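You operate a simulated robot arm through the tools that you are given. There is no shell and no other tool.

You run a simulated robot arm. Do the job below in one go: nothing can be reset, and whatever is moved stays where it is left.

JOB
Find the cloudy dish on the light box and put it in the red tray.
Fine: switch the box on and turn its dial to HIGH to see; leave the clear dishes; dial back to LOW, switch off.

Only the result counts: the job must be done as asked and must still hold three seconds after the hand-in. Knocking over, shifting, dropping, spilling or breaking anything else fails it.

ROBOT AND FRAMES
A 6-joint arm with a two-finger gripper on a trunk, on a base that drives. Base frame: it is fixed to the floor where the robot stands at the start and does not move with it; the origin is under the middle of the robot, x ahead of it, y to its left, z up; the surface under the hand at the start is at about z = 850. Readings come in mm, degrees, newtons and seconds.
Its first joint turns from -166.0 to 166.0 degrees. Places, roughly: light box dial [700, 0, 900]; light box switch [600, 0, 900]; red tray [700, -200, 900]. Payload 2.45 kg.
The TCP is the grasp point between the finger pads, 20 mm short of the fingertips. In the tool frame z runs along the fingers and y along their closing line. The gripper opens to 140 mm. The gripper's body begins 168 mm behind the TCP.
Orientation is that of the tool frame in the base frame, as [roll, pitch, yaw] about the fixed x, y, z axes, in that order (R = Rz(yaw) Ry(pitch) Rx(roll)). With the fingers straight down and closing along the base's y, the tool's x points along the base's -x, its y along +y and its z along -z.

CONTROLS
- The arm moves only by the tool jog_arm. Its argument "plan" is a list of rows, each an object of numbers (a shift or turn left out is 0, a gripper value left out holds the last): "dx", "dy", "dz": the shift along the tool's x, y, z in m; "wx", "wy", "wz": the turn, a rotation vector about the tool's x, y, z in degrees. In form: [{"dx": .., "dy": .., "dz": .., "wx": .., "wy": .., "wz": ..}, ...]. A call has 1 to 20 rows; each row is the pose to reach, as a shift and turn from the pose commanded when the call began, along the tool's axes at that moment. "hand" is the opening in per cent of the stroke, from 0 (shut) to 100 (fully open), set as the call begins (left out, the last holds). Rows are played at 5 a second. More than 50 mm and 8.6 degrees between two rows, or a gripper value outside its range, and nothing of the call is played. Where a pose cannot be reached the arm comes as near as it can. A force on the tool above 40 N (or 10 N above the force at the start of the call, whichever is more), or a blocked arm, ends the call early, and 0.2 s more pass. The fingers move at their own pace (about 45 mm/s each) and stop on an object; they squeeze with about 20 N. The grip force told is the motor's: it shows also when the fingers shut on nothing. Time passes only in rows, and 0.2 s behind the last, so rows that repeat a pose let the fingers close. It gives the time, the measured TCP pose, the force on the tool (base axes), the opening and the grip force at its end, in the units of the frame above (readings bear some noise), with the torque about the TCP (base axes, N m) and any sound that the robot's microphone picked up.
- Cameras (640 x 400 px; columns grow to the right, rows downward): "scene" is now at [-96.9, 156.6, 1168.5]; the picture's right is [-0.28, -0.96, 0.00], its down [0.01, -0.00, -1.00] and it looks along [0.96, -0.28, 0.01] (base axes); focal length 250 px, centre (320, 200). "wrist" rides on the gripper at [78, 11, -209] in the tool frame; the picture's right is [-0.14, 0.99, 0.00], its down [-0.92, -0.13, -0.37] and it looks along [-0.36, -0.05, 0.93] (tool axes); focal length 280 px, centre (320, 200). There is no depth. A picture from a camera that has moved, and an enlarged one, comes with that camera's place and axes in the base frame and with its lens. The place of the scene camera against the robot may be out by one fixed shift of up to 18 mm in any direction.
- get_image(camera): a new picture of that camera. No time passes.
- steer(legs): drives the robot by 1 to 6 legs, each [ahead, left, turn to the left] in mm, mm and degrees, along the robot's own axes; the way and the turn of a leg run together, so that a leg with both is an arc; at most 1500 mm and 180 degrees a leg. The arm and the cameras ride along, it lands a little off, and it stops where it bumps. It gives what a move gives.
- aim_head(pan, tilt): turns the head with the scene camera to pan (to the left, within 143 degrees either way) and tilt (down, from -29 to 69), counted from straight ahead of the robot. It gives what a move gives.
- enlarge(camera, box): a new picture of the part [left, top, right, bottom] of that camera's present view, enlarged. No time passes.
- finish_job(): hands the job in; it is judged then, once.

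Nothing tells you exact positions but the pictures and the camera data. Unless the task says otherwise, let go and move clear before handing in.

The tools are called by a JSON object that holds its "op" and its "data". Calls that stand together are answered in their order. jog_arm: Moves the arm, as the interface text tells. Its arguments: {"type":"object","properties":{"plan":{"type":"array","items":{"type":"object","properties":{"dx":{"type":"number"},"dy":{"type":"number"},"dz":{"type":"number"},"wx":{"type":"number"},"wy":{"type":"number"},"wz":{"type":"number"}}}},"hand":{"type":"number"}},"required":["plan"]} The other tools are called the same way: steer (legs) drives the base; aim_head (pan, tilt) turns the head that bears the scene camera; get_image (camera) takes a picture; enlarge (camera, box) takes an enlarged picture of a part of a camera's view; finish_job () hands the job in.

At the start:

```text
time: 0.0
ee_pos: [672.7, 88.2, 1228.1]
tool_rot: [180.0, 0.0, -180.0]
force: [0.1, -0.3, 0.2]
torque: [0.01, 0.0, -0.02]
grip_width: 140.1
grip_force: 0.1
robot x, y, heading: [1.5, -1.3, -0.2]
head pan, tilt: [-16.4, -0.5]
```

scene: 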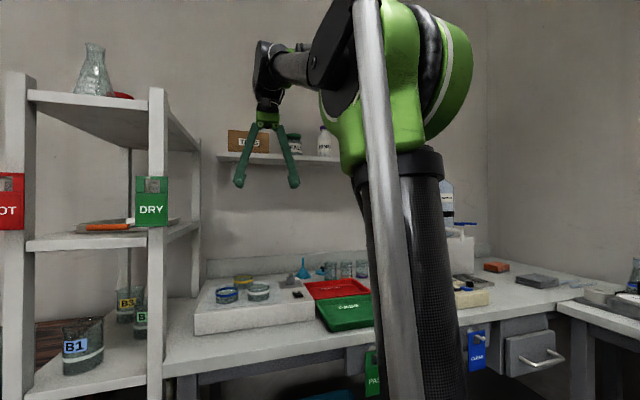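
wrist: 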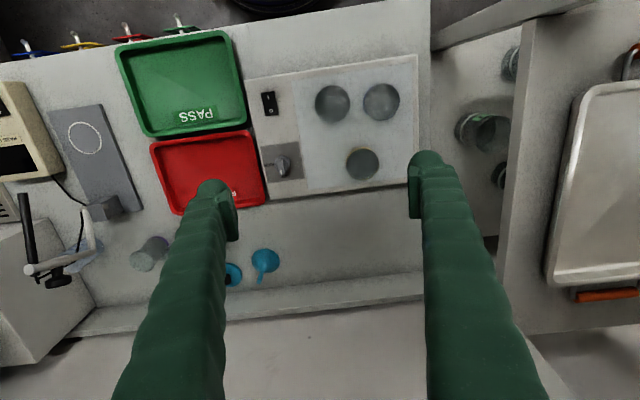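

I see the light box with three dishes, a rocker switch and a dial, and the green and red trays beside it. First I'll take close-ups to locate everything.

{"op": "enlarge", "data": {"camera": "wrist", "box": [230, 40, 440, 220]}}

{"op": "enlarge", "data": {"camera": "scene", "box": [180, 240, 400, 370]}}

{"op": "enlarge", "data": {"camera": "wrist", "box": [100, 20, 320, 220]}}

```text
2.22 times, centred on (335, 130) of wrist
camera zoom: at [595.9, 98.9, 1437.5], right [0.14, 0.99, 0.0], down [0.92, -0.13, 0.37], along [0.36, -0.05, -0.93], focal length 623 px, centre (287, 356)
```

zoom: 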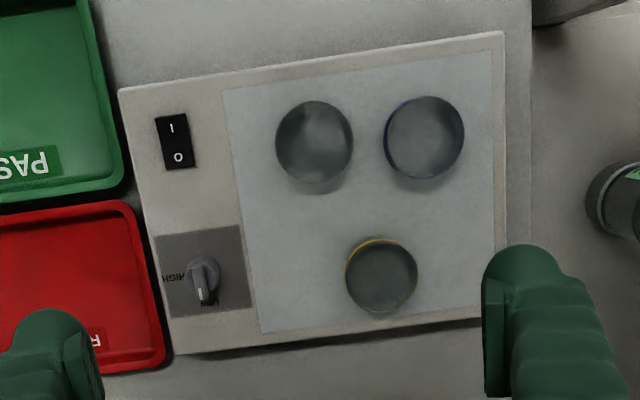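

```text
2.91 times, centred on (290, 305) of scene
camera zoom: at [-96.9, 156.6, 1168.5], right [-0.28, -0.96, 0.0], down [0.01, 0.0, -1.0], along [0.96, -0.28, 0.01], focal length 726 px, centre (407, -106)
```

zoom: 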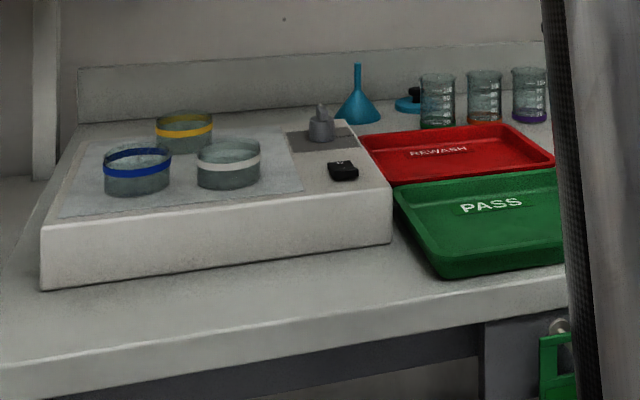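

```text
2.00 times, centred on (210, 120) of wrist
camera zoom: at [595.9, 98.9, 1437.5], right [0.14, 0.99, 0.0], down [0.92, -0.13, 0.37], along [0.36, -0.05, -0.93], focal length 561 px, centre (540, 360)
```

zoom: 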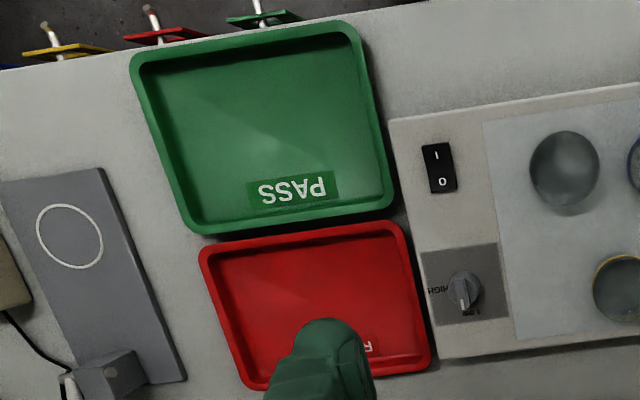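

The box top sits at about z = 905, with the switch near (605, 6) and the dial near (718, 9). The dishes are near (620, 117), (629, 203) and (733, 160). I'll move lower over the controls to see them better.

{"op": "jog_arm", "data": {"plan": [{"dx": 0.0055, "dy": -0.0113, "dz": 0.03}, {"dx": 0.011, "dy": -0.0227, "dz": 0.06}, {"dx": 0.0165, "dy": -0.034, "dz": 0.09}, {"dx": 0.022, "dy": -0.0453, "dz": 0.12}, {"dx": 0.0275, "dy": -0.0567, "dz": 0.15}, {"dx": 0.033, "dy": -0.068, "dz": 0.178}, {"dx": 0.033, "dy": -0.068, "dz": 0.178}]}}

{"op": "get_image", "data": {"camera": "wrist"}}

{"op": "get_image", "data": {"camera": "scene"}}

```text
time: 1.6
ee_pos: [641.1, 21.1, 1053.8]
tool_rot: [179.9, 0.0, 180.0]
force: [-0.2, 0.5, -0.3]
torque: [0.03, -0.01, -0.01]
grip_width: 139.8
grip_force: 0.0
robot x, y, heading: [0.8, -1.9, 0.0]
head pan, tilt: [-16.4, -0.5]
```

```text
taken
camera wrist: at [563.7, 32.1, 1262.3], right [0.14, 0.99, 0.0], down [0.92, -0.13, 0.37], along [0.36, -0.05, -0.93], focal length 280 px, centre (320, 200)
```

wrist: 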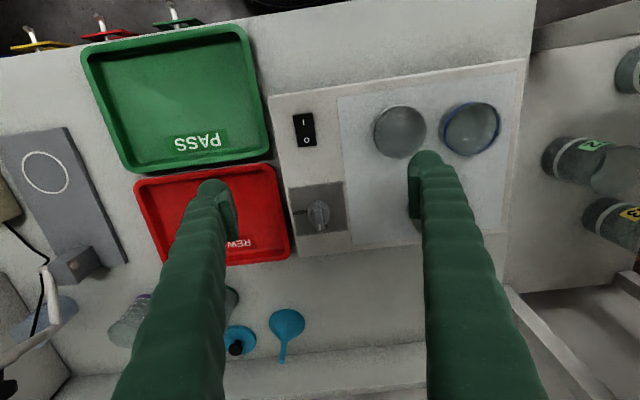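

```text
taken
camera scene: at [-96.9, 156.6, 1168.5], right [-0.28, -0.96, 0.0], down [0.01, 0.0, -1.0], along [0.96, -0.28, 0.01], focal length 250 px, centre (320, 200)
```

scene: 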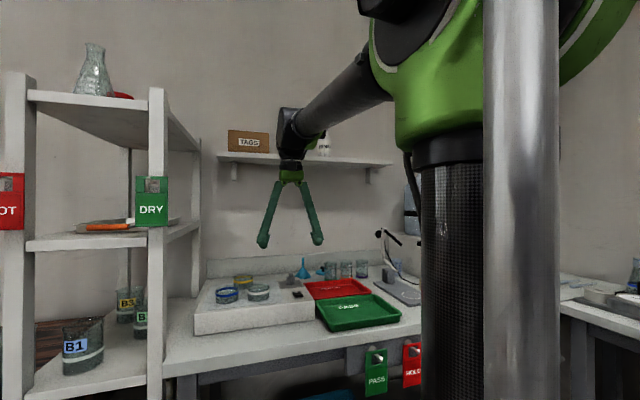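

{"op": "enlarge", "data": {"camera": "wrist", "box": [270, 90, 370, 250]}}

{"op": "enlarge", "data": {"camera": "wrist", "box": [340, 60, 540, 185]}}

{"op": "enlarge", "data": {"camera": "wrist", "box": [280, 170, 360, 240]}}

```text
2.50 times, centred on (320, 170) of wrist
camera zoom: at [563.7, 32.1, 1262.3], right [0.14, 0.99, 0.0], down [0.92, -0.13, 0.37], along [0.36, -0.05, -0.93], focal length 701 px, centre (320, 275)
```

zoom: 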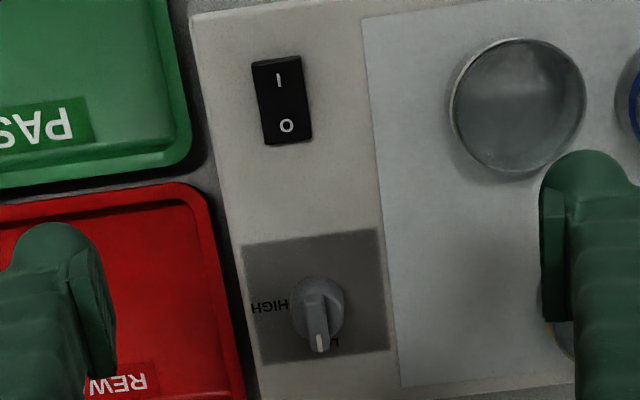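

```text
3.20 times, centred on (440, 122) of wrist
camera zoom: at [563.7, 32.1, 1262.3], right [0.14, 0.99, 0.0], down [0.92, -0.13, 0.37], along [0.36, -0.05, -0.93], focal length 897 px, centre (-64, 448)
```

zoom: 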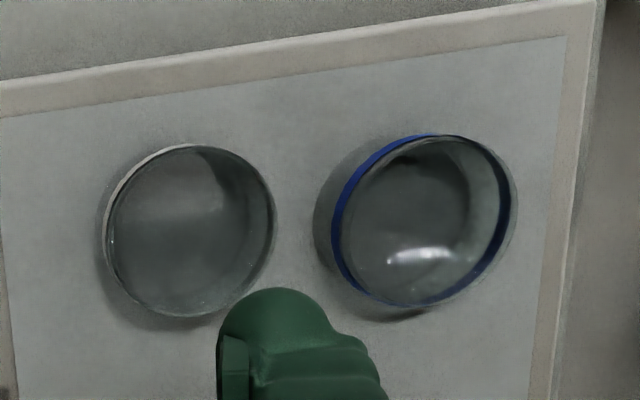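

```text
5.71 times, centred on (320, 205) of wrist
camera zoom: at [563.7, 32.1, 1262.3], right [0.14, 0.99, 0.0], down [0.92, -0.13, 0.37], along [0.36, -0.05, -0.93], focal length 1602 px, centre (320, 171)
```

zoom: 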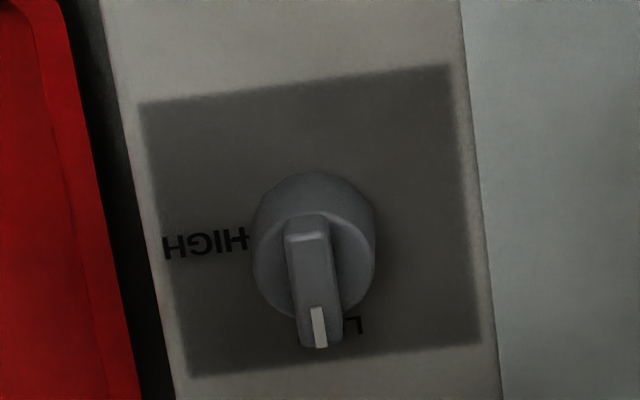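

The rocker reads O (off), with its I half nearer the robot at about x = 596. The dial's ridge points at LOW (+x), and HIGH is toward -y. I'll close the gripper and turn it 90° at a safe height, moving over the switch's I half.

{"op": "jog_arm", "data": {"hand": 0, "plan": [{"dx": 0.005, "dy": -0.001, "wz": 8}, {"dx": 0.01, "dy": -0.002, "wz": 16}, {"dx": 0.015, "dy": -0.003, "wz": 24}, {"dx": 0.02, "dy": -0.005, "wz": 32}, {"dx": 0.025, "dy": -0.006, "wz": 40}, {"dx": 0.03, "dy": -0.008, "wz": 48}, {"dx": 0.035, "dy": -0.01, "wz": 56}, {"dx": 0.04, "dy": -0.012, "wz": 64}, {"dx": 0.045, "dy": -0.0135, "wz": 72}, {"dx": 0.0475, "dy": -0.0135, "wz": 80}, {"dx": 0.0475, "dy": -0.0135, "wz": 86}, {"dx": 0.0475, "dy": -0.0135, "wz": 90}, {"dx": 0.0475, "dy": -0.0135, "wz": 90}]}}

{"op": "get_image", "data": {"camera": "wrist"}}

{"op": "enlarge", "data": {"camera": "scene", "box": [180, 190, 400, 340]}}

```text
time: 4.4
ee_pos: [592.6, 5.8, 1050.4]
tool_rot: [180.0, 0.0, 90.0]
force: [0.0, 0.2, 0.0]
torque: [0.01, 0.0, -0.02]
grip_width: 0.0
grip_force: 19.2
robot x, y, heading: [-4.1, -0.5, -0.0]
head pan, tilt: [-16.4, -0.5]
```

```text
taken
camera wrist: at [604.2, 84.1, 1259.6], right [0.99, -0.14, 0.0], down [-0.13, -0.92, 0.37], along [-0.05, -0.37, -0.93], focal length 280 px, centre (320, 200)
```

wrist: 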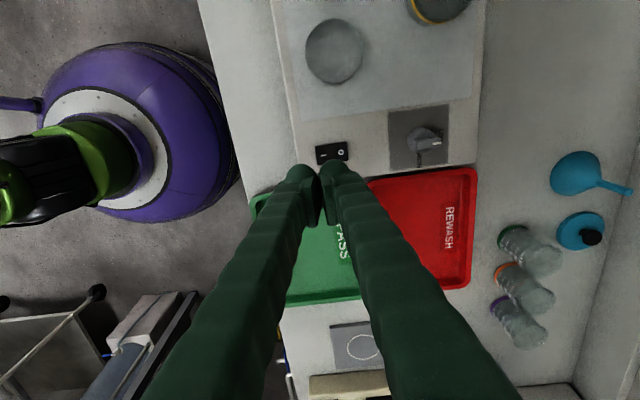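

```text
2.67 times, centred on (290, 265) of scene
camera zoom: at [-97.0, 156.6, 1168.5], right [-0.28, -0.96, 0.0], down [0.01, 0.0, -1.0], along [0.96, -0.28, 0.01], focal length 665 px, centre (400, 27)
```

zoom: 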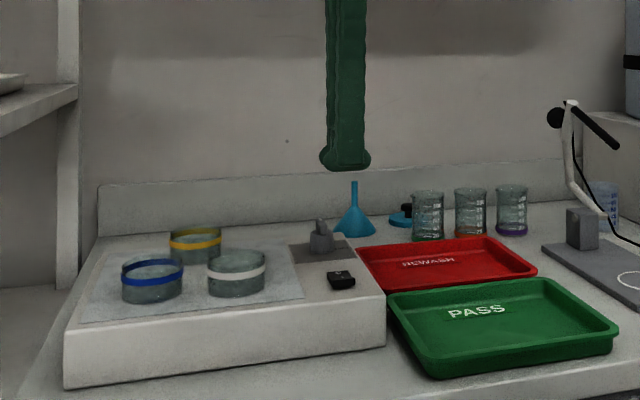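

{"op": "enlarge", "data": {"camera": "wrist", "box": [270, 120, 390, 230]}}

{"op": "enlarge", "data": {"camera": "scene", "box": [260, 200, 350, 310]}}

```text
3.64 times, centred on (330, 175) of wrist
camera zoom: at [604.2, 84.1, 1259.6], right [0.99, -0.14, 0.0], down [-0.13, -0.92, 0.37], along [-0.05, -0.37, -0.93], focal length 1020 px, centre (284, 291)
```

zoom: 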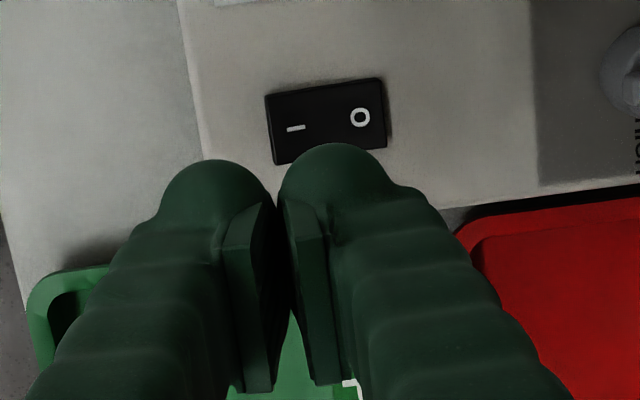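

```text
3.64 times, centred on (305, 255) of scene
camera zoom: at [-97.0, 156.6, 1168.5], right [-0.28, -0.96, 0.0], down [0.01, 0.0, -1.0], along [0.96, -0.28, 0.01], focal length 907 px, centre (374, 0)
```

zoom: 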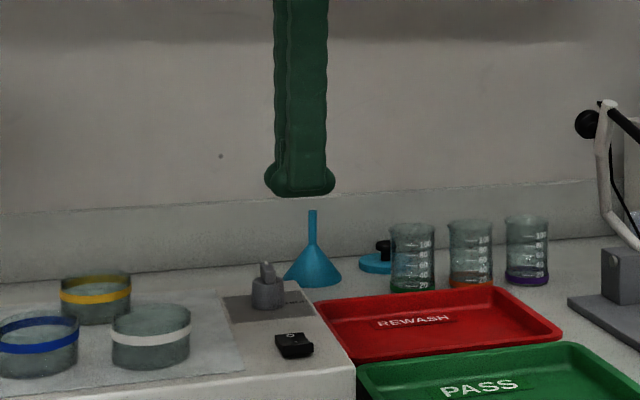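

The fingers close cleanly at a yaw of 90°. The switch centre is near (608, 8.5) and the front edge of the box is at about x = 561. I'll press with one finger: opened to about 80 mm, the far finger goes over the I half and the near finger stays off the front of the box.

{"op": "jog_arm", "data": {"hand": 57, "plan": [{"dx": 0.0025, "dy": -0.026}, {"dx": 0.0025, "dy": -0.052}, {"dx": 0.0025, "dy": -0.052, "dz": 0.03}, {"dx": 0.0025, "dy": -0.052, "dz": 0.06}, {"dx": 0.0025, "dy": -0.052, "dz": 0.085}, {"dx": 0.0025, "dy": -0.052, "dz": 0.085}, {"dx": 0.0025, "dy": -0.052, "dz": 0.085}]}}

{"op": "get_image", "data": {"camera": "wrist"}}

{"op": "enlarge", "data": {"camera": "scene", "box": [260, 220, 350, 310]}}

```text
time: 6.0
ee_pos: [540.2, 7.7, 965.9]
tool_rot: [-180.0, -0.1, 90.1]
force: [0.6, -0.3, 0.3]
torque: [-0.03, 0.03, 0.0]
grip_width: 79.9
grip_force: 0.2
robot x, y, heading: [1.2, 1.2, -0.0]
head pan, tilt: [-16.4, -0.5]
```

```text
taken
camera wrist: at [552.4, 85.5, 1174.2], right [0.99, -0.14, 0.0], down [-0.13, -0.92, 0.37], along [-0.05, -0.37, -0.93], focal length 280 px, centre (320, 200)
```

wrist: 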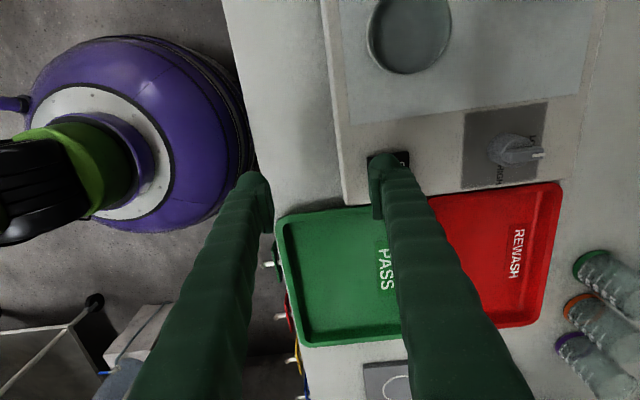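

```text
4.44 times, centred on (305, 265) of scene
camera zoom: at [-97.0, 156.6, 1168.5], right [-0.28, -0.96, 0.0], down [0.01, 0.0, -1.0], along [0.96, -0.28, 0.01], focal length 1109 px, centre (387, -89)
```

zoom: 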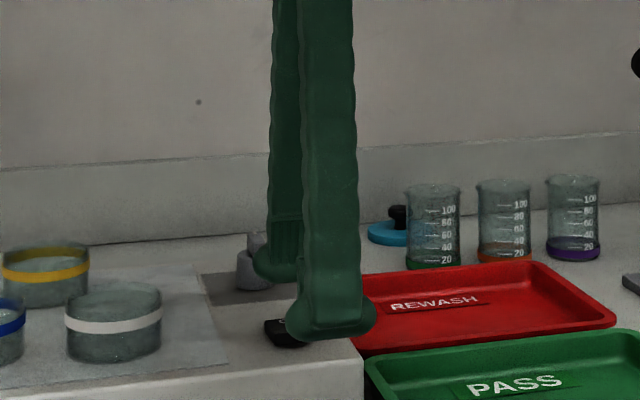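

{"op": "enlarge", "data": {"camera": "wrist", "box": [340, 120, 440, 220]}}

```text
4.00 times, centred on (390, 170) of wrist
camera zoom: at [552.4, 85.5, 1174.2], right [0.99, -0.14, 0.0], down [-0.13, -0.92, 0.37], along [-0.05, -0.37, -0.93], focal length 1122 px, centre (40, 320)
```

zoom: 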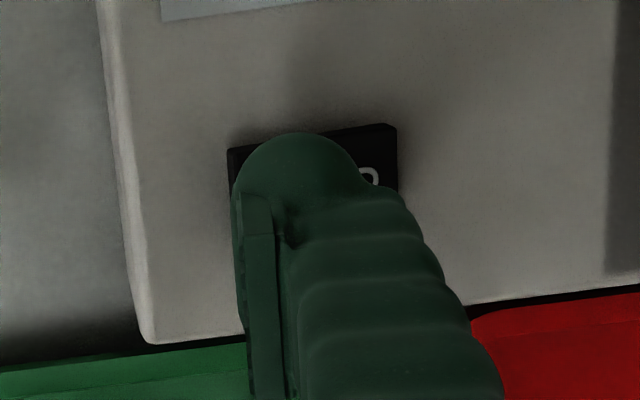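

The far finger is right above the I half. Now I'll descend in small steps to press it.

{"op": "jog_arm", "data": {"plan": [{"dz": 0.006}, {"dz": 0.012}, {"dz": 0.017}, {"dz": 0.021}, {"dz": 0.024}, {"dz": 0.027}, {"dz": 0.03}]}}

{"op": "enlarge", "data": {"camera": "wrist", "box": [300, 80, 460, 220]}}

{"op": "enlarge", "data": {"camera": "scene", "box": [240, 230, 350, 320]}}

```text
time: 7.6
ee_pos: [539.2, 9.2, 934.8]
tool_rot: [180.0, 0.1, 89.9]
force: [-0.4, -0.1, 0.6]
torque: [0.04, -0.01, -0.03]
grip_width: 79.8
grip_force: 0.0
robot x, y, heading: [-0.2, 3.1, 0.1]
head pan, tilt: [-16.4, -0.5]
```

```text
2.86 times, centred on (380, 150) of wrist
camera zoom: at [552.1, 87.3, 1144.7], right [0.99, -0.14, 0.0], down [-0.13, -0.92, 0.37], along [-0.05, -0.37, -0.93], focal length 801 px, centre (149, 343)
```

zoom: 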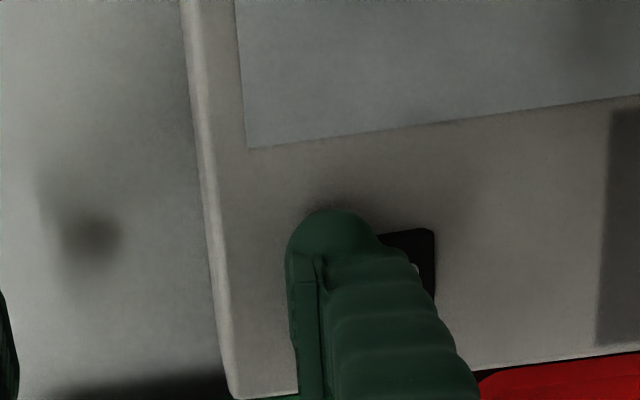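

```text
4.44 times, centred on (295, 275) of scene
camera zoom: at [-97.0, 156.6, 1168.5], right [-0.28, -0.96, 0.0], down [0.01, 0.0, -1.0], along [0.96, -0.28, 0.01], focal length 1109 px, centre (431, -133)
```

zoom: 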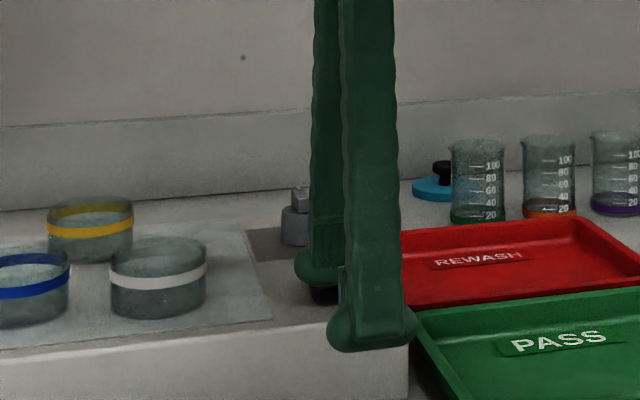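

{"op": "jog_arm", "data": {"plan": [{"dz": 0.002}, {"dz": 0.004}, {"dz": 0.006}, {"dz": 0.008}]}}

{"op": "enlarge", "data": {"camera": "wrist", "box": [300, 80, 460, 220]}}

```text
time: 8.6
ee_pos: [540.4, 8.5, 928.6]
tool_rot: [179.9, 0.0, 90.0]
force: [-3.0, -0.1, 22.0]
torque: [-0.03, -1.1, 0.03]
grip_width: 79.7
grip_force: 0.0
robot x, y, heading: [-1.6, 0.9, -0.3]
head pan, tilt: [-16.4, -0.5]
stopped in row 4: the force on the tool passed its limit at 47 N (the readings are from after the stop); the commanded pose is now the measured one
```

```text
2.86 times, centred on (380, 150) of wrist
camera zoom: at [551.9, 87.3, 1138.4], right [0.99, -0.14, 0.0], down [-0.13, -0.92, 0.37], along [-0.05, -0.37, -0.93], focal length 801 px, centre (149, 343)
```

zoom: 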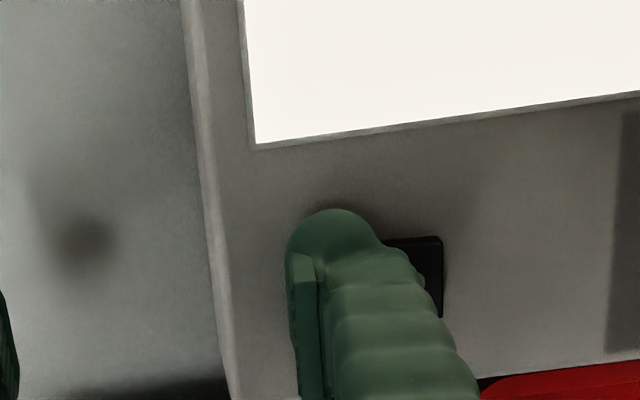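

The box is lit. I'll raise the arm, turn back to yaw 180 and hover above the dial at about (720, 8.6).

{"op": "jog_arm", "data": {"hand": 46, "plan": [{"dz": -0.027}, {"dz": -0.054}, {"dz": -0.08}, {"dz": -0.08, "dy": 0.02, "wz": -8}, {"dz": -0.08, "dy": 0.04, "wz": -16}, {"dz": -0.08, "dy": 0.06, "wz": -24}, {"dz": -0.08, "dy": 0.08, "wz": -32}, {"dz": -0.08, "dy": 0.1, "wz": -40}, {"dz": -0.08, "dy": 0.12, "wz": -48}, {"dz": -0.08, "dy": 0.14, "wz": -56}, {"dz": -0.08, "dy": 0.16, "wz": -64}, {"dz": -0.08, "dy": 0.17, "wz": -72}, {"dz": -0.08, "dy": 0.18, "wz": -80}, {"dz": -0.08, "dy": 0.18, "wz": -86}, {"dz": -0.08, "dy": 0.18, "wz": -90}, {"dz": -0.08, "dy": 0.18, "wz": -90}]}}

{"op": "get_image", "data": {"camera": "wrist"}}

{"op": "enlarge", "data": {"camera": "wrist", "box": [270, 140, 370, 240]}}

{"op": "enlarge", "data": {"camera": "scene", "box": [200, 220, 350, 320]}}

```text
time: 12.0
ee_pos: [721.2, 8.8, 1009.1]
tool_rot: [-179.9, -0.1, -179.9]
force: [0.6, 0.4, 0.1]
torque: [0.01, 0.0, -0.02]
grip_width: 64.4
grip_force: 0.0
robot x, y, heading: [-1.3, -2.0, 0.1]
head pan, tilt: [-16.4, -0.5]
```

```text
taken
camera wrist: at [644.1, 19.4, 1218.2], right [0.14, 0.99, 0.0], down [0.92, -0.13, 0.37], along [0.37, -0.05, -0.93], focal length 280 px, centre (320, 200)
```

wrist: 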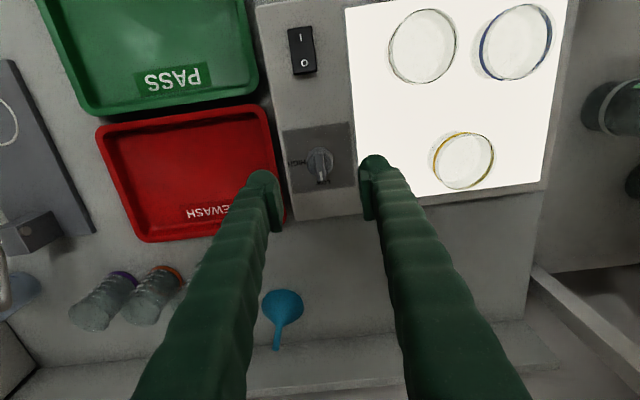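

```text
4.00 times, centred on (320, 190) of wrist
camera zoom: at [644.1, 19.4, 1218.2], right [0.14, 0.99, 0.0], down [0.92, -0.13, 0.37], along [0.37, -0.05, -0.93], focal length 1122 px, centre (320, 240)
```

zoom: 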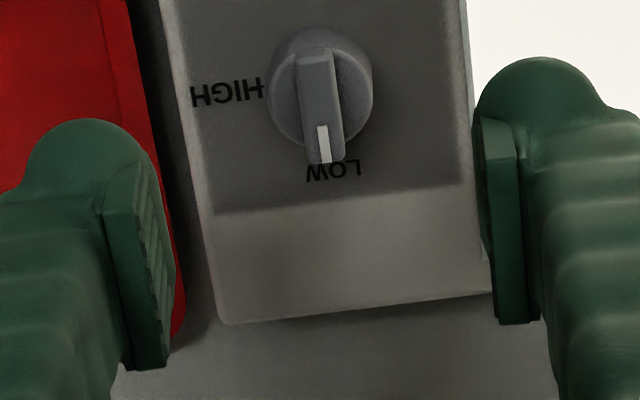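

```text
4.00 times, centred on (275, 270) of scene
camera zoom: at [-96.9, 156.6, 1168.5], right [-0.28, -0.96, 0.0], down [0.01, 0.0, -1.0], along [0.96, -0.28, 0.01], focal length 998 px, centre (500, -80)
```

zoom: 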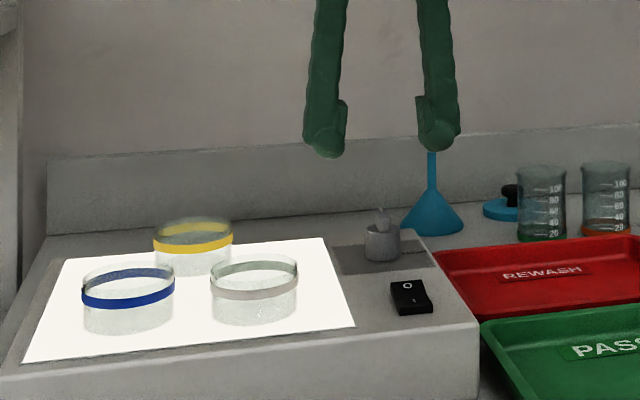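

With the box lit, all three dishes look much alike at LOW, so I need HIGH. The dial's ridge is centred near (720, 8.6) and runs along x, so I'll descend and grip it.

{"op": "jog_arm", "data": {"plan": [{"dx": 0.0015, "dz": 0.02}, {"dx": 0.0015, "dz": 0.04}, {"dx": 0.0015, "dz": 0.055}, {"dx": 0.0015, "dz": 0.067}, {"dx": 0.0015, "dz": 0.067}]}}

{"op": "enlarge", "data": {"camera": "wrist", "box": [270, 140, 370, 240]}}

{"op": "enlarge", "data": {"camera": "scene", "box": [260, 220, 340, 300]}}

```text
time: 13.2
ee_pos: [719.7, 7.2, 939.5]
tool_rot: [180.0, 0.1, 179.9]
force: [-0.3, -0.1, -0.6]
torque: [0.0, 0.0, 0.0]
grip_width: 64.3
grip_force: 0.1
robot x, y, heading: [-4.1, -1.6, -0.1]
head pan, tilt: [-16.4, -0.5]
```

```text
4.00 times, centred on (320, 190) of wrist
camera zoom: at [642.5, 19.5, 1150.1], right [0.14, 0.99, 0.0], down [0.92, -0.13, 0.37], along [0.37, -0.05, -0.93], focal length 1122 px, centre (320, 240)
```

zoom: 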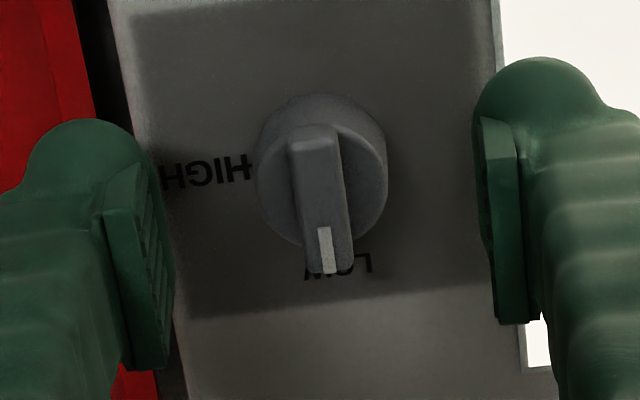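

```text
5.00 times, centred on (300, 260) of scene
camera zoom: at [-96.9, 156.6, 1168.5], right [-0.28, -0.96, 0.0], down [0.01, 0.0, -1.0], along [0.96, -0.28, 0.01], focal length 1248 px, centre (420, -100)
```

zoom: 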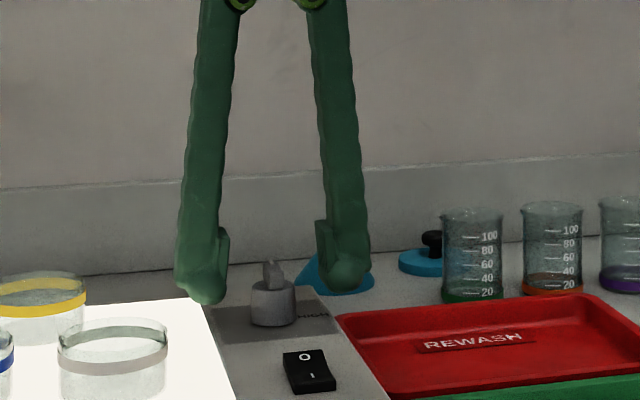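

The ridge top is at about z = 939 and the ridge is centred near (717.5, 9). I'll rise slightly so that only the ridge is gripped, then close.

{"op": "jog_arm", "data": {"plan": [{"dx": 0.003, "dy": 0.0005, "dz": -0.006}, {"dx": 0.003, "dy": 0.0005, "dz": -0.006}]}}

{"op": "jog_arm", "data": {"hand": 0, "plan": [{}, {}, {}, {}, {}, {}]}}

{"op": "enlarge", "data": {"camera": "wrist", "box": [270, 140, 370, 240]}}

{"op": "enlarge", "data": {"camera": "scene", "box": [260, 220, 340, 300]}}

```text
time: 13.8
ee_pos: [716.6, 9.0, 947.3]
tool_rot: [180.0, 0.1, -180.0]
force: [0.4, -0.2, -0.3]
torque: [-0.02, 0.02, 0.0]
grip_width: 64.5
grip_force: 0.2
robot x, y, heading: [1.8, 2.8, 0.1]
head pan, tilt: [-16.4, -0.5]
```

```text
time: 15.0
ee_pos: [716.8, 7.8, 948.4]
tool_rot: [179.9, 0.0, 179.9]
force: [-5.3, -0.1, 14.4]
torque: [0.01, 0.42, 0.01]
grip_width: 9.1
grip_force: 37.3
robot x, y, heading: [1.9, 0.7, -0.2]
head pan, tilt: [-16.4, -0.5]
stopped in row 5: the force on the tool passed its limit at 42 N (the readings are from after the stop); the commanded pose is now the measured one
```

```text
4.00 times, centred on (320, 190) of wrist
camera zoom: at [638.5, 20.2, 1158.0], right [0.14, 0.99, 0.0], down [0.92, -0.13, 0.37], along [0.37, -0.05, -0.93], focal length 1122 px, centre (320, 240)
```

zoom: 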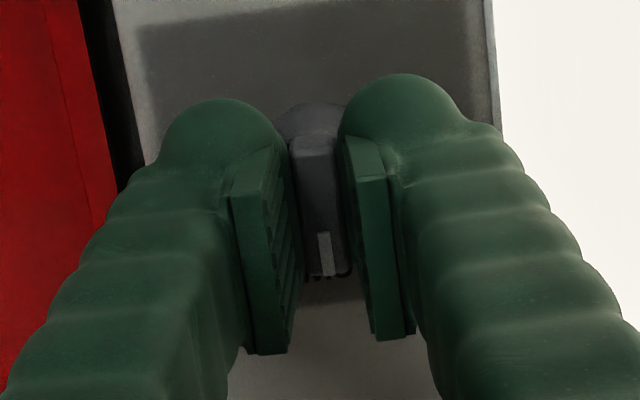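

```text
5.00 times, centred on (300, 260) of scene
camera zoom: at [-97.5, 156.5, 1168.5], right [-0.28, -0.96, 0.0], down [0.01, 0.0, -1.0], along [0.96, -0.28, 0.01], focal length 1248 px, centre (420, -100)
```

zoom: 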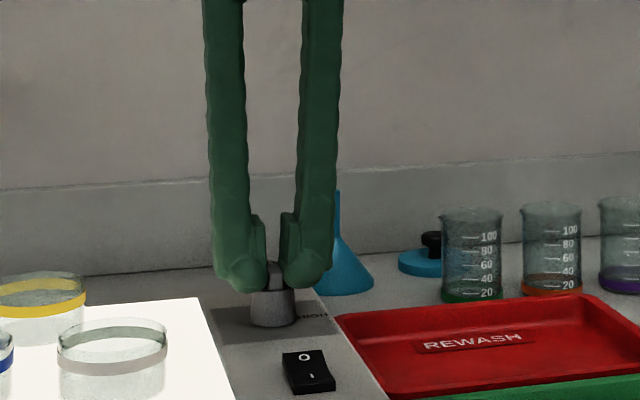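

The ridge is gripped at a width of 9.1 mm, but the tips are pressing on the knob body. I'll ease up 2 mm and check the force.

{"op": "jog_arm", "data": {"hand": 0, "plan": [{"dz": -0.001}, {"dz": -0.002}, {"dz": -0.002}]}}

```text
time: 15.8
ee_pos: [716.3, 8.5, 948.9]
tool_rot: [-180.0, 0.1, -180.0]
force: [-16.6, -1.7, -25.5]
torque: [-0.05, 0.19, 0.03]
grip_width: 9.0
grip_force: 36.5
robot x, y, heading: [0.7, -0.0, -0.0]
head pan, tilt: [-16.4, -0.5]
```

{"op": "jog_arm", "data": {"plan": [{"dz": 0.001, "dx": 0.0005}, {"dz": 0.001, "dx": 0.0005}]}}

```text
time: 16.4
ee_pos: [718.0, 8.7, 949.4]
tool_rot: [-179.9, 0.0, 180.0]
force: [-2.3, -2.3, -0.6]
torque: [-0.04, 0.19, 0.06]
grip_width: 9.2
grip_force: 36.4
robot x, y, heading: [0.0, -2.9, -0.0]
head pan, tilt: [-16.4, -0.5]
```

The forces are balanced now. I'll turn the dial clockwise toward HIGH, starting with half the turn.

{"op": "jog_arm", "data": {"plan": [{"wz": 6}, {"wz": 12}, {"wz": 18}, {"wz": 24}, {"wz": 30}, {"wz": 36}, {"wz": 42}, {"wz": 42}]}}

{"op": "get_image", "data": {"camera": "wrist"}}

{"op": "enlarge", "data": {"camera": "scene", "box": [200, 220, 340, 310]}}

```text
time: 18.2
ee_pos: [716.7, 10.0, 948.1]
tool_rot: [180.0, 0.1, 137.9]
force: [16.7, 0.5, 10.6]
torque: [-0.15, -0.34, -0.02]
grip_width: 9.1
grip_force: 36.7
robot x, y, heading: [3.9, -0.2, -0.1]
head pan, tilt: [-16.4, -0.5]
```

```text
taken
camera wrist: at [666.5, 70.3, 1158.4], right [0.77, 0.64, 0.0], down [0.6, -0.71, 0.37], along [0.24, -0.28, -0.93], focal length 280 px, centre (320, 200)
```

wrist: 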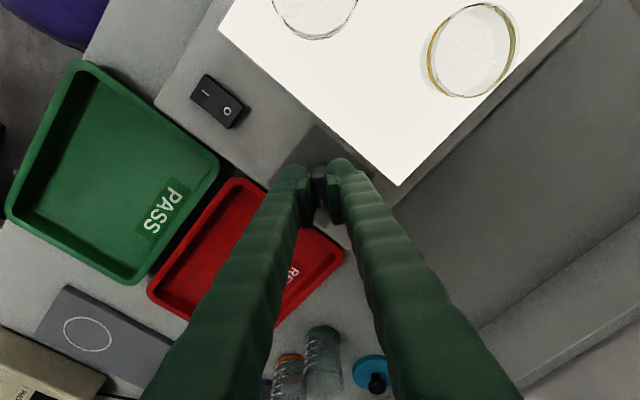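

```text
4.44 times, centred on (270, 265) of scene
camera zoom: at [-96.6, 156.6, 1168.5], right [-0.28, -0.96, 0.0], down [0.01, 0.0, -1.0], along [0.96, -0.28, 0.01], focal length 1109 px, centre (542, -89)
```

zoom: 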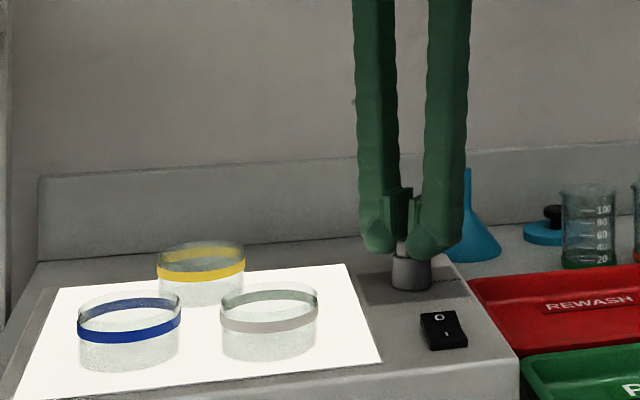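

It's turning with the grip. I'll relieve the small side force and carry on through the second half.

{"op": "jog_arm", "data": {"plan": [{"dx": -0.00045, "dy": 0.0004, "dz": -0.0004}, {"dx": -0.00045, "dy": 0.0004, "dz": -0.0004, "wz": 6}, {"dx": -0.00045, "dy": 0.0004, "dz": -0.0004, "wz": 12}, {"dx": -0.00045, "dy": 0.0004, "dz": -0.0004, "wz": 18}, {"dx": -0.00045, "dy": 0.0004, "dz": -0.0004, "wz": 24}, {"dx": -0.00045, "dy": 0.0004, "dz": -0.0004, "wz": 30}, {"dx": -0.00045, "dy": 0.0004, "dz": -0.0004, "wz": 36}]}}

{"op": "get_image", "data": {"camera": "wrist"}}

{"op": "enlarge", "data": {"camera": "scene", "box": [200, 220, 340, 310]}}

```text
time: 19.8
ee_pos: [717.8, 10.6, 948.6]
tool_rot: [-179.9, -0.1, 101.9]
force: [4.7, 13.3, -6.5]
torque: [0.21, 0.02, 0.03]
grip_width: 9.0
grip_force: 36.7
robot x, y, heading: [-0.0, -1.3, -0.0]
head pan, tilt: [-16.4, -0.5]
```

```text
taken
camera wrist: at [712.2, 88.9, 1158.4], right [1.0, 0.07, 0.0], down [0.07, -0.93, 0.37], along [0.03, -0.37, -0.93], focal length 280 px, centre (320, 200)
```

wrist: 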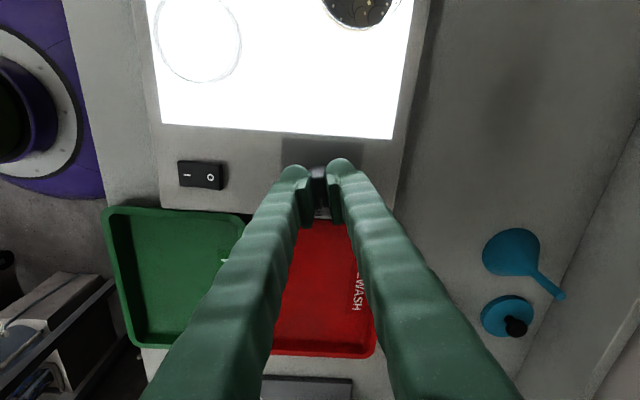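

```text
4.44 times, centred on (270, 265) of scene
camera zoom: at [-96.5, 157.1, 1168.5], right [-0.28, -0.96, 0.0], down [0.01, 0.0, -1.0], along [0.96, -0.28, 0.01], focal length 1109 px, centre (542, -89)
```

zoom: 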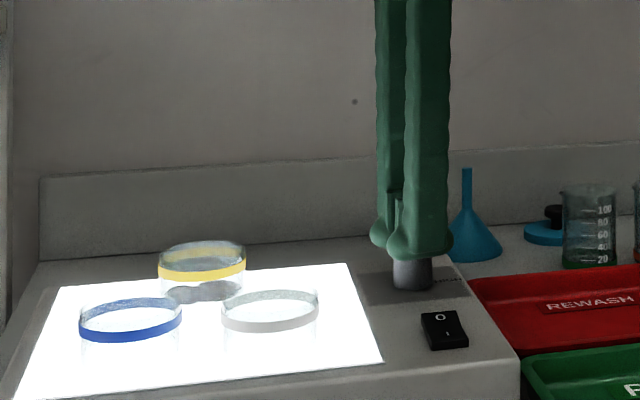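

The light is now bright, and the yellow-banded dish is the one with dark cloudy content. I'll finish the turn to HIGH.

{"op": "jog_arm", "data": {"plan": [{"dx": 0.0005, "dy": 0.0001, "dz": 0.0002}, {"dx": 0.0005, "dy": 0.0001, "dz": 0.0002, "wz": 4}, {"dx": 0.0005, "dy": 0.0001, "dz": 0.0002, "wz": 8}, {"dx": 0.0005, "dy": 0.0001, "dz": 0.0002, "wz": 11}, {"dx": 0.0005, "dy": 0.0001, "dz": 0.0002, "wz": 11}]}}

{"op": "enlarge", "data": {"camera": "wrist", "box": [260, 140, 380, 240]}}

{"op": "enlarge", "data": {"camera": "scene", "box": [200, 240, 340, 310]}}

```text
time: 21.0
ee_pos: [717.8, 9.5, 949.0]
tool_rot: [179.9, 0.0, 90.9]
force: [15.1, 6.6, 14.9]
torque: [-0.05, -0.19, 0.03]
grip_width: 9.1
grip_force: 36.9
robot x, y, heading: [4.6, -0.6, -0.1]
head pan, tilt: [-16.4, -0.5]
```

```text
4.00 times, centred on (320, 190) of wrist
camera zoom: at [727.4, 88.6, 1158.4], right [0.99, -0.12, 0.0], down [-0.11, -0.92, 0.37], along [-0.04, -0.37, -0.93], focal length 1122 px, centre (320, 240)
```

zoom: 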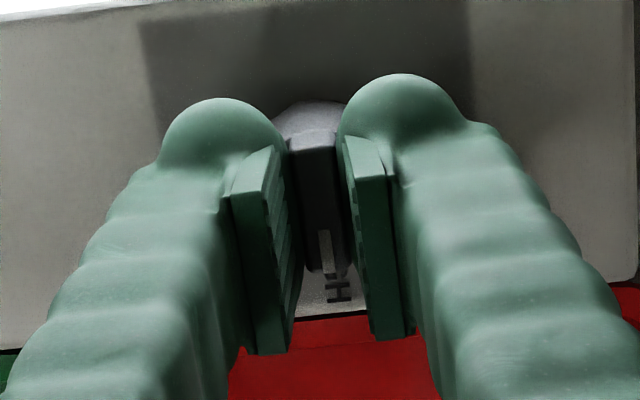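

```text
4.57 times, centred on (270, 275) of scene
camera zoom: at [-96.7, 156.8, 1168.5], right [-0.28, -0.96, 0.0], down [0.01, 0.0, -1.0], along [0.96, -0.28, 0.01], focal length 1141 px, centre (549, -143)
```

zoom: 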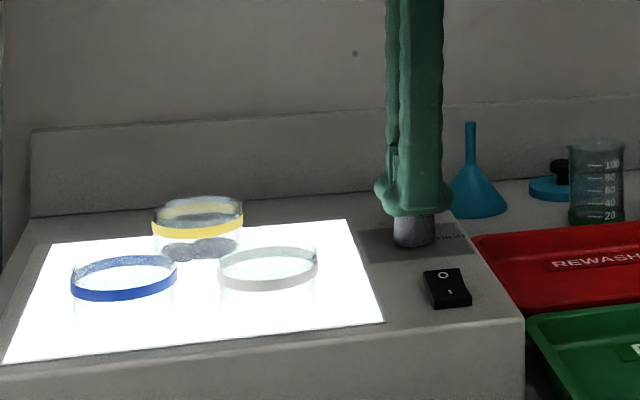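

The dial is at HIGH. I'll release it, rise, and look at all three dishes from above to be sure.

{"op": "jog_arm", "data": {"hand": 46, "plan": [{}, {}, {}, {}, {"dz": -0.02}, {"dz": -0.04}, {"dz": -0.07}, {"dz": -0.1}, {"dz": -0.13}, {"dz": -0.13}]}}

{"op": "jog_arm", "data": {"plan": [{"dx": 0.0127, "dy": -0.006, "wz": -8}, {"dx": 0.0254, "dy": -0.012, "wz": -16}, {"dx": 0.038, "dy": -0.018, "wz": -24}, {"dx": 0.051, "dy": -0.025, "wz": -32}, {"dx": 0.064, "dy": -0.031, "wz": -40}, {"dx": 0.076, "dy": -0.037, "wz": -48}, {"dx": 0.089, "dy": -0.043, "wz": -56}, {"dx": 0.102, "dy": -0.05, "wz": -64}, {"dx": 0.115, "dy": -0.056, "wz": -72}, {"dx": 0.127, "dy": -0.062, "wz": -80}, {"dx": 0.14, "dy": -0.067, "wz": -86}, {"dx": 0.14, "dy": -0.067, "wz": -91}, {"dx": 0.14, "dy": -0.067, "wz": -91}]}}

{"op": "get_image", "data": {"camera": "wrist"}}

{"op": "enlarge", "data": {"camera": "wrist", "box": [230, 40, 430, 200]}}

{"op": "enlarge", "data": {"camera": "scene", "box": [200, 240, 340, 310]}}

```text
time: 23.2
ee_pos: [716.9, 10.5, 1079.0]
tool_rot: [-180.0, 0.0, 91.1]
force: [0.4, -0.2, -0.7]
torque: [-0.01, 0.0, 0.0]
grip_width: 64.3
grip_force: 0.1
robot x, y, heading: [3.8, -2.5, -0.1]
head pan, tilt: [-16.4, -0.5]
```

```text
time: 26.0
ee_pos: [648.2, 148.1, 1079.1]
tool_rot: [179.9, -0.1, -178.0]
force: [0.5, -0.9, 0.2]
torque: [0.0, 0.01, 0.02]
grip_width: 64.4
grip_force: 0.1
robot x, y, heading: [-1.5, -1.7, 0.0]
head pan, tilt: [-16.4, -0.5]
```

```text
taken
camera wrist: at [570.2, 157.2, 1289.0], right [0.1, 0.99, 0.0], down [0.92, -0.09, 0.37], along [0.37, -0.04, -0.93], focal length 280 px, centre (320, 200)
```

wrist: 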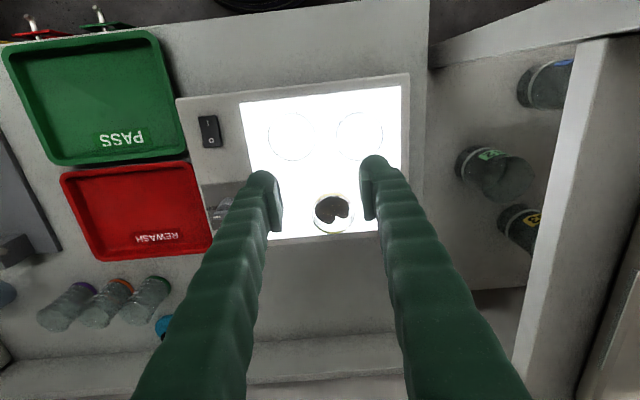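

```text
2.50 times, centred on (330, 120) of wrist
camera zoom: at [570.2, 157.2, 1289.0], right [0.1, 0.99, 0.0], down [0.92, -0.09, 0.37], along [0.37, -0.04, -0.93], focal length 701 px, centre (295, 400)
```

zoom: 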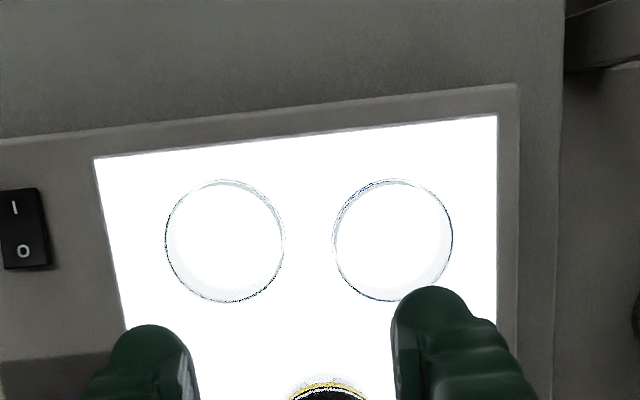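

```text
4.57 times, centred on (270, 275) of scene
camera zoom: at [-96.9, 156.6, 1168.5], right [-0.28, -0.96, 0.0], down [0.01, 0.0, -1.0], along [0.96, -0.28, 0.01], focal length 1141 px, centre (549, -143)
```

zoom: 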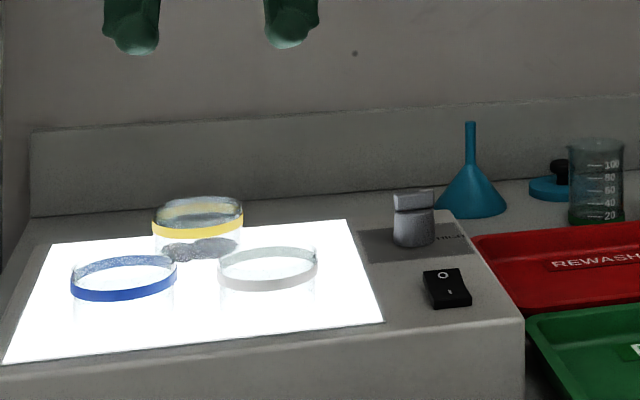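

The cloudy one is clearly the yellow-banded dish; the other two are clear. I'll take a close look at it to get its exact place before the grasp.

{"op": "enlarge", "data": {"camera": "wrist", "box": [290, 180, 380, 250]}}

{"op": "enlarge", "data": {"camera": "wrist", "box": [40, 140, 240, 280]}}

{"op": "enlarge", "data": {"camera": "scene", "box": [210, 265, 280, 310]}}

```text
5.71 times, centred on (335, 215) of wrist
camera zoom: at [570.2, 157.2, 1289.0], right [0.1, 0.99, 0.0], down [0.92, -0.09, 0.37], along [0.37, -0.04, -0.93], focal length 1602 px, centre (234, 114)
```

zoom: 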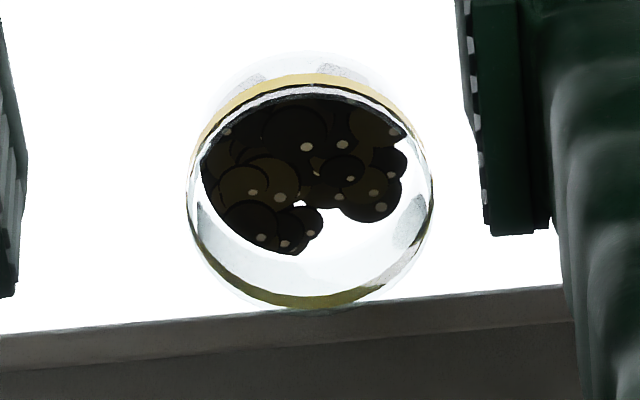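

```text
2.86 times, centred on (140, 210) of wrist
camera zoom: at [570.2, 157.2, 1289.0], right [0.1, 0.99, 0.0], down [0.92, -0.09, 0.37], along [0.37, -0.04, -0.93], focal length 801 px, centre (834, 171)
```

zoom: 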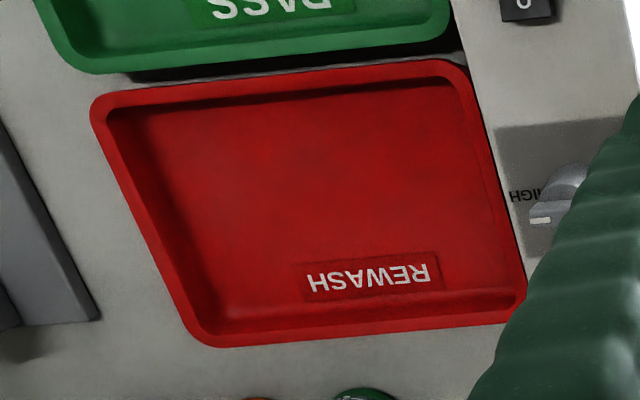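

```text
8.89 times, centred on (245, 288) of scene
camera zoom: at [-96.9, 156.6, 1168.5], right [-0.28, -0.96, 0.0], down [0.01, 0.0, -1.0], along [0.96, -0.28, 0.01], focal length 2218 px, centre (987, -578)
```

zoom: 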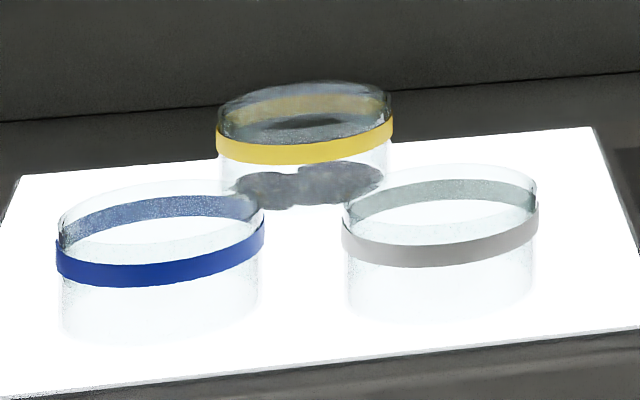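

The dish is about 60 mm across, centred near (730, 159), with its rim at about z = 937. The red tray spans roughly x 651–803 and y -252 to -53. I'll hover over the dish with the fingers opened to about 100 mm.

{"op": "jog_arm", "data": {"hand": 72, "plan": [{"dx": -0.03, "dy": 0.002, "wz": 1}, {"dx": -0.06, "dy": 0.005, "wz": 2}, {"dx": -0.0823, "dy": 0.0069, "wz": 2}, {"dx": -0.0823, "dy": 0.0069, "dz": 0.03, "wz": 2}, {"dx": -0.0823, "dy": 0.0069, "dz": 0.06, "wz": 2}, {"dx": -0.0823, "dy": 0.0069, "dz": 0.085, "wz": 2}, {"dx": -0.0823, "dy": 0.0069, "dz": 0.085, "wz": 2}]}}

{"op": "get_image", "data": {"camera": "wrist"}}

{"op": "enlarge", "data": {"camera": "wrist", "box": [240, 100, 400, 220]}}

{"op": "enlarge", "data": {"camera": "scene", "box": [200, 230, 300, 310]}}

```text
time: 27.6
ee_pos: [729.4, 159.2, 993.5]
tool_rot: [-179.9, 0.1, -179.9]
force: [0.1, -0.3, -0.1]
torque: [-0.01, -0.02, -0.02]
grip_width: 100.5
grip_force: 0.1
robot x, y, heading: [-0.9, 2.0, 0.1]
head pan, tilt: [-16.4, -0.5]
```

```text
taken
camera wrist: at [651.8, 170.0, 1203.0], right [0.14, 0.99, 0.0], down [0.92, -0.13, 0.37], along [0.37, -0.05, -0.93], focal length 280 px, centre (320, 200)
```

wrist: 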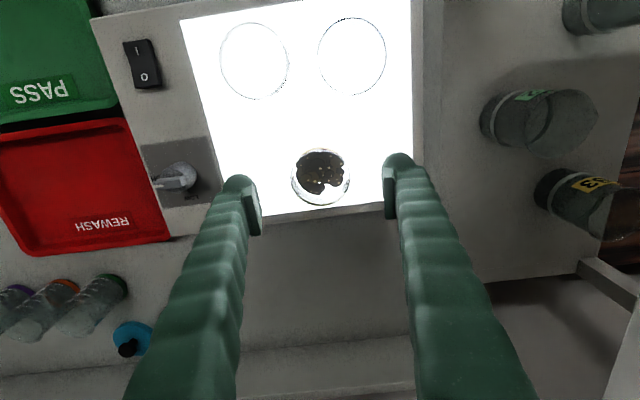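

```text
3.33 times, centred on (320, 160) of wrist
camera zoom: at [651.8, 170.0, 1203.0], right [0.14, 0.99, 0.0], down [0.92, -0.13, 0.37], along [0.37, -0.05, -0.93], focal length 935 px, centre (320, 333)
```

zoom: 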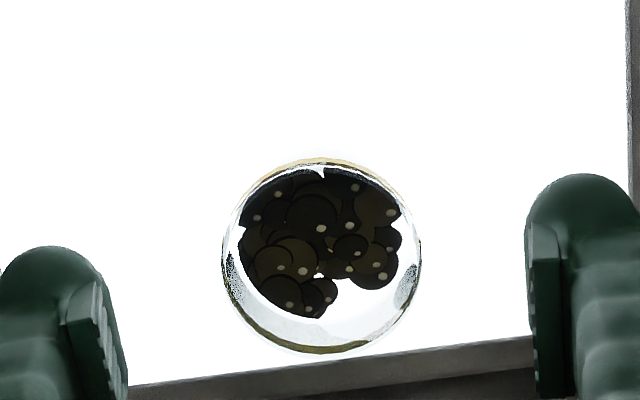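

```text
5.00 times, centred on (250, 270) of scene
camera zoom: at [-96.8, 156.6, 1168.5], right [-0.28, -0.96, 0.0], down [0.01, 0.0, -1.0], along [0.96, -0.28, 0.01], focal length 1248 px, centre (670, -150)
```

zoom: 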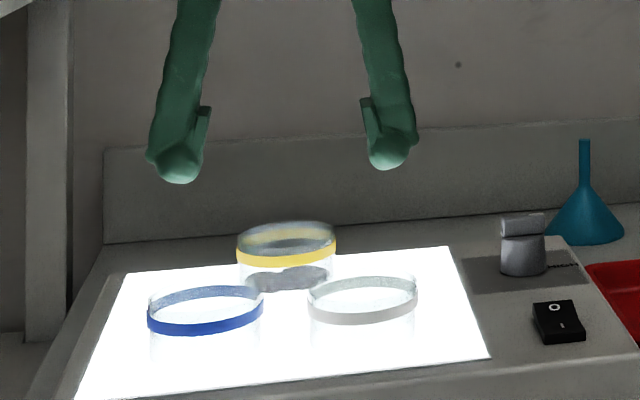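

The dish is centred at about (732, 159), right between the fingers. I'll descend and close.

{"op": "jog_arm", "data": {"plan": [{"dx": -0.002, "dz": 0.02}, {"dx": -0.002, "dz": 0.04}, {"dx": -0.002, "dz": 0.052}, {"dx": -0.002, "dz": 0.062}, {"dx": -0.002, "dz": 0.062}]}}

{"op": "enlarge", "data": {"camera": "scene", "box": [200, 230, 300, 310]}}

{"op": "enlarge", "data": {"camera": "wrist", "box": [240, 120, 400, 240]}}

```text
time: 28.8
ee_pos: [731.7, 159.4, 931.7]
tool_rot: [180.0, 0.0, 179.9]
force: [0.7, 0.4, -0.3]
torque: [0.01, -0.02, 0.01]
grip_width: 101.0
grip_force: 0.1
robot x, y, heading: [1.0, -0.9, -0.1]
head pan, tilt: [-16.4, -0.5]
```

```text
5.00 times, centred on (250, 270) of scene
camera zoom: at [-96.8, 156.6, 1168.5], right [-0.28, -0.96, 0.0], down [0.01, 0.0, -1.0], along [0.96, -0.28, 0.01], focal length 1248 px, centre (670, -150)
```

zoom: 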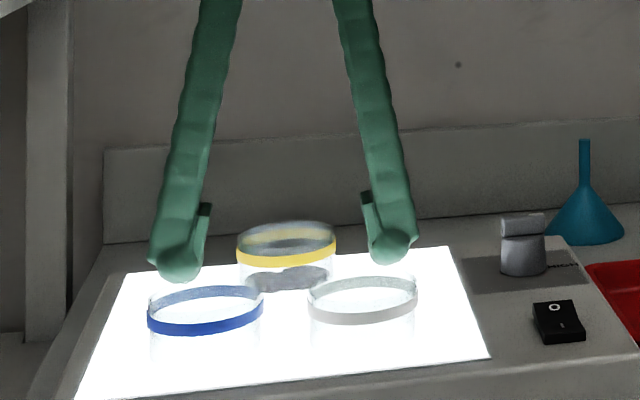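

```text
3.33 times, centred on (320, 180) of wrist
camera zoom: at [654.4, 169.5, 1140.8], right [0.14, 0.99, 0.0], down [0.92, -0.13, 0.37], along [0.37, -0.05, -0.93], focal length 935 px, centre (320, 267)
```

zoom: 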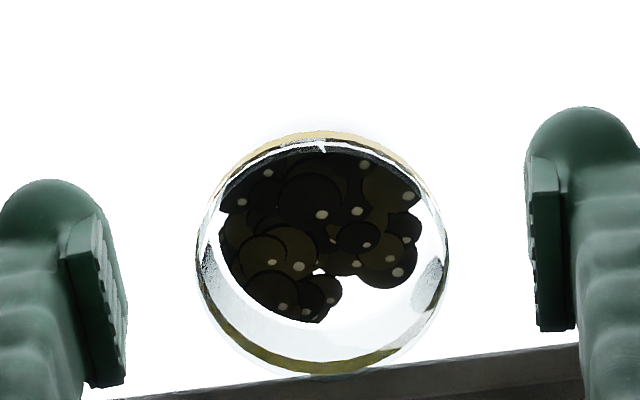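

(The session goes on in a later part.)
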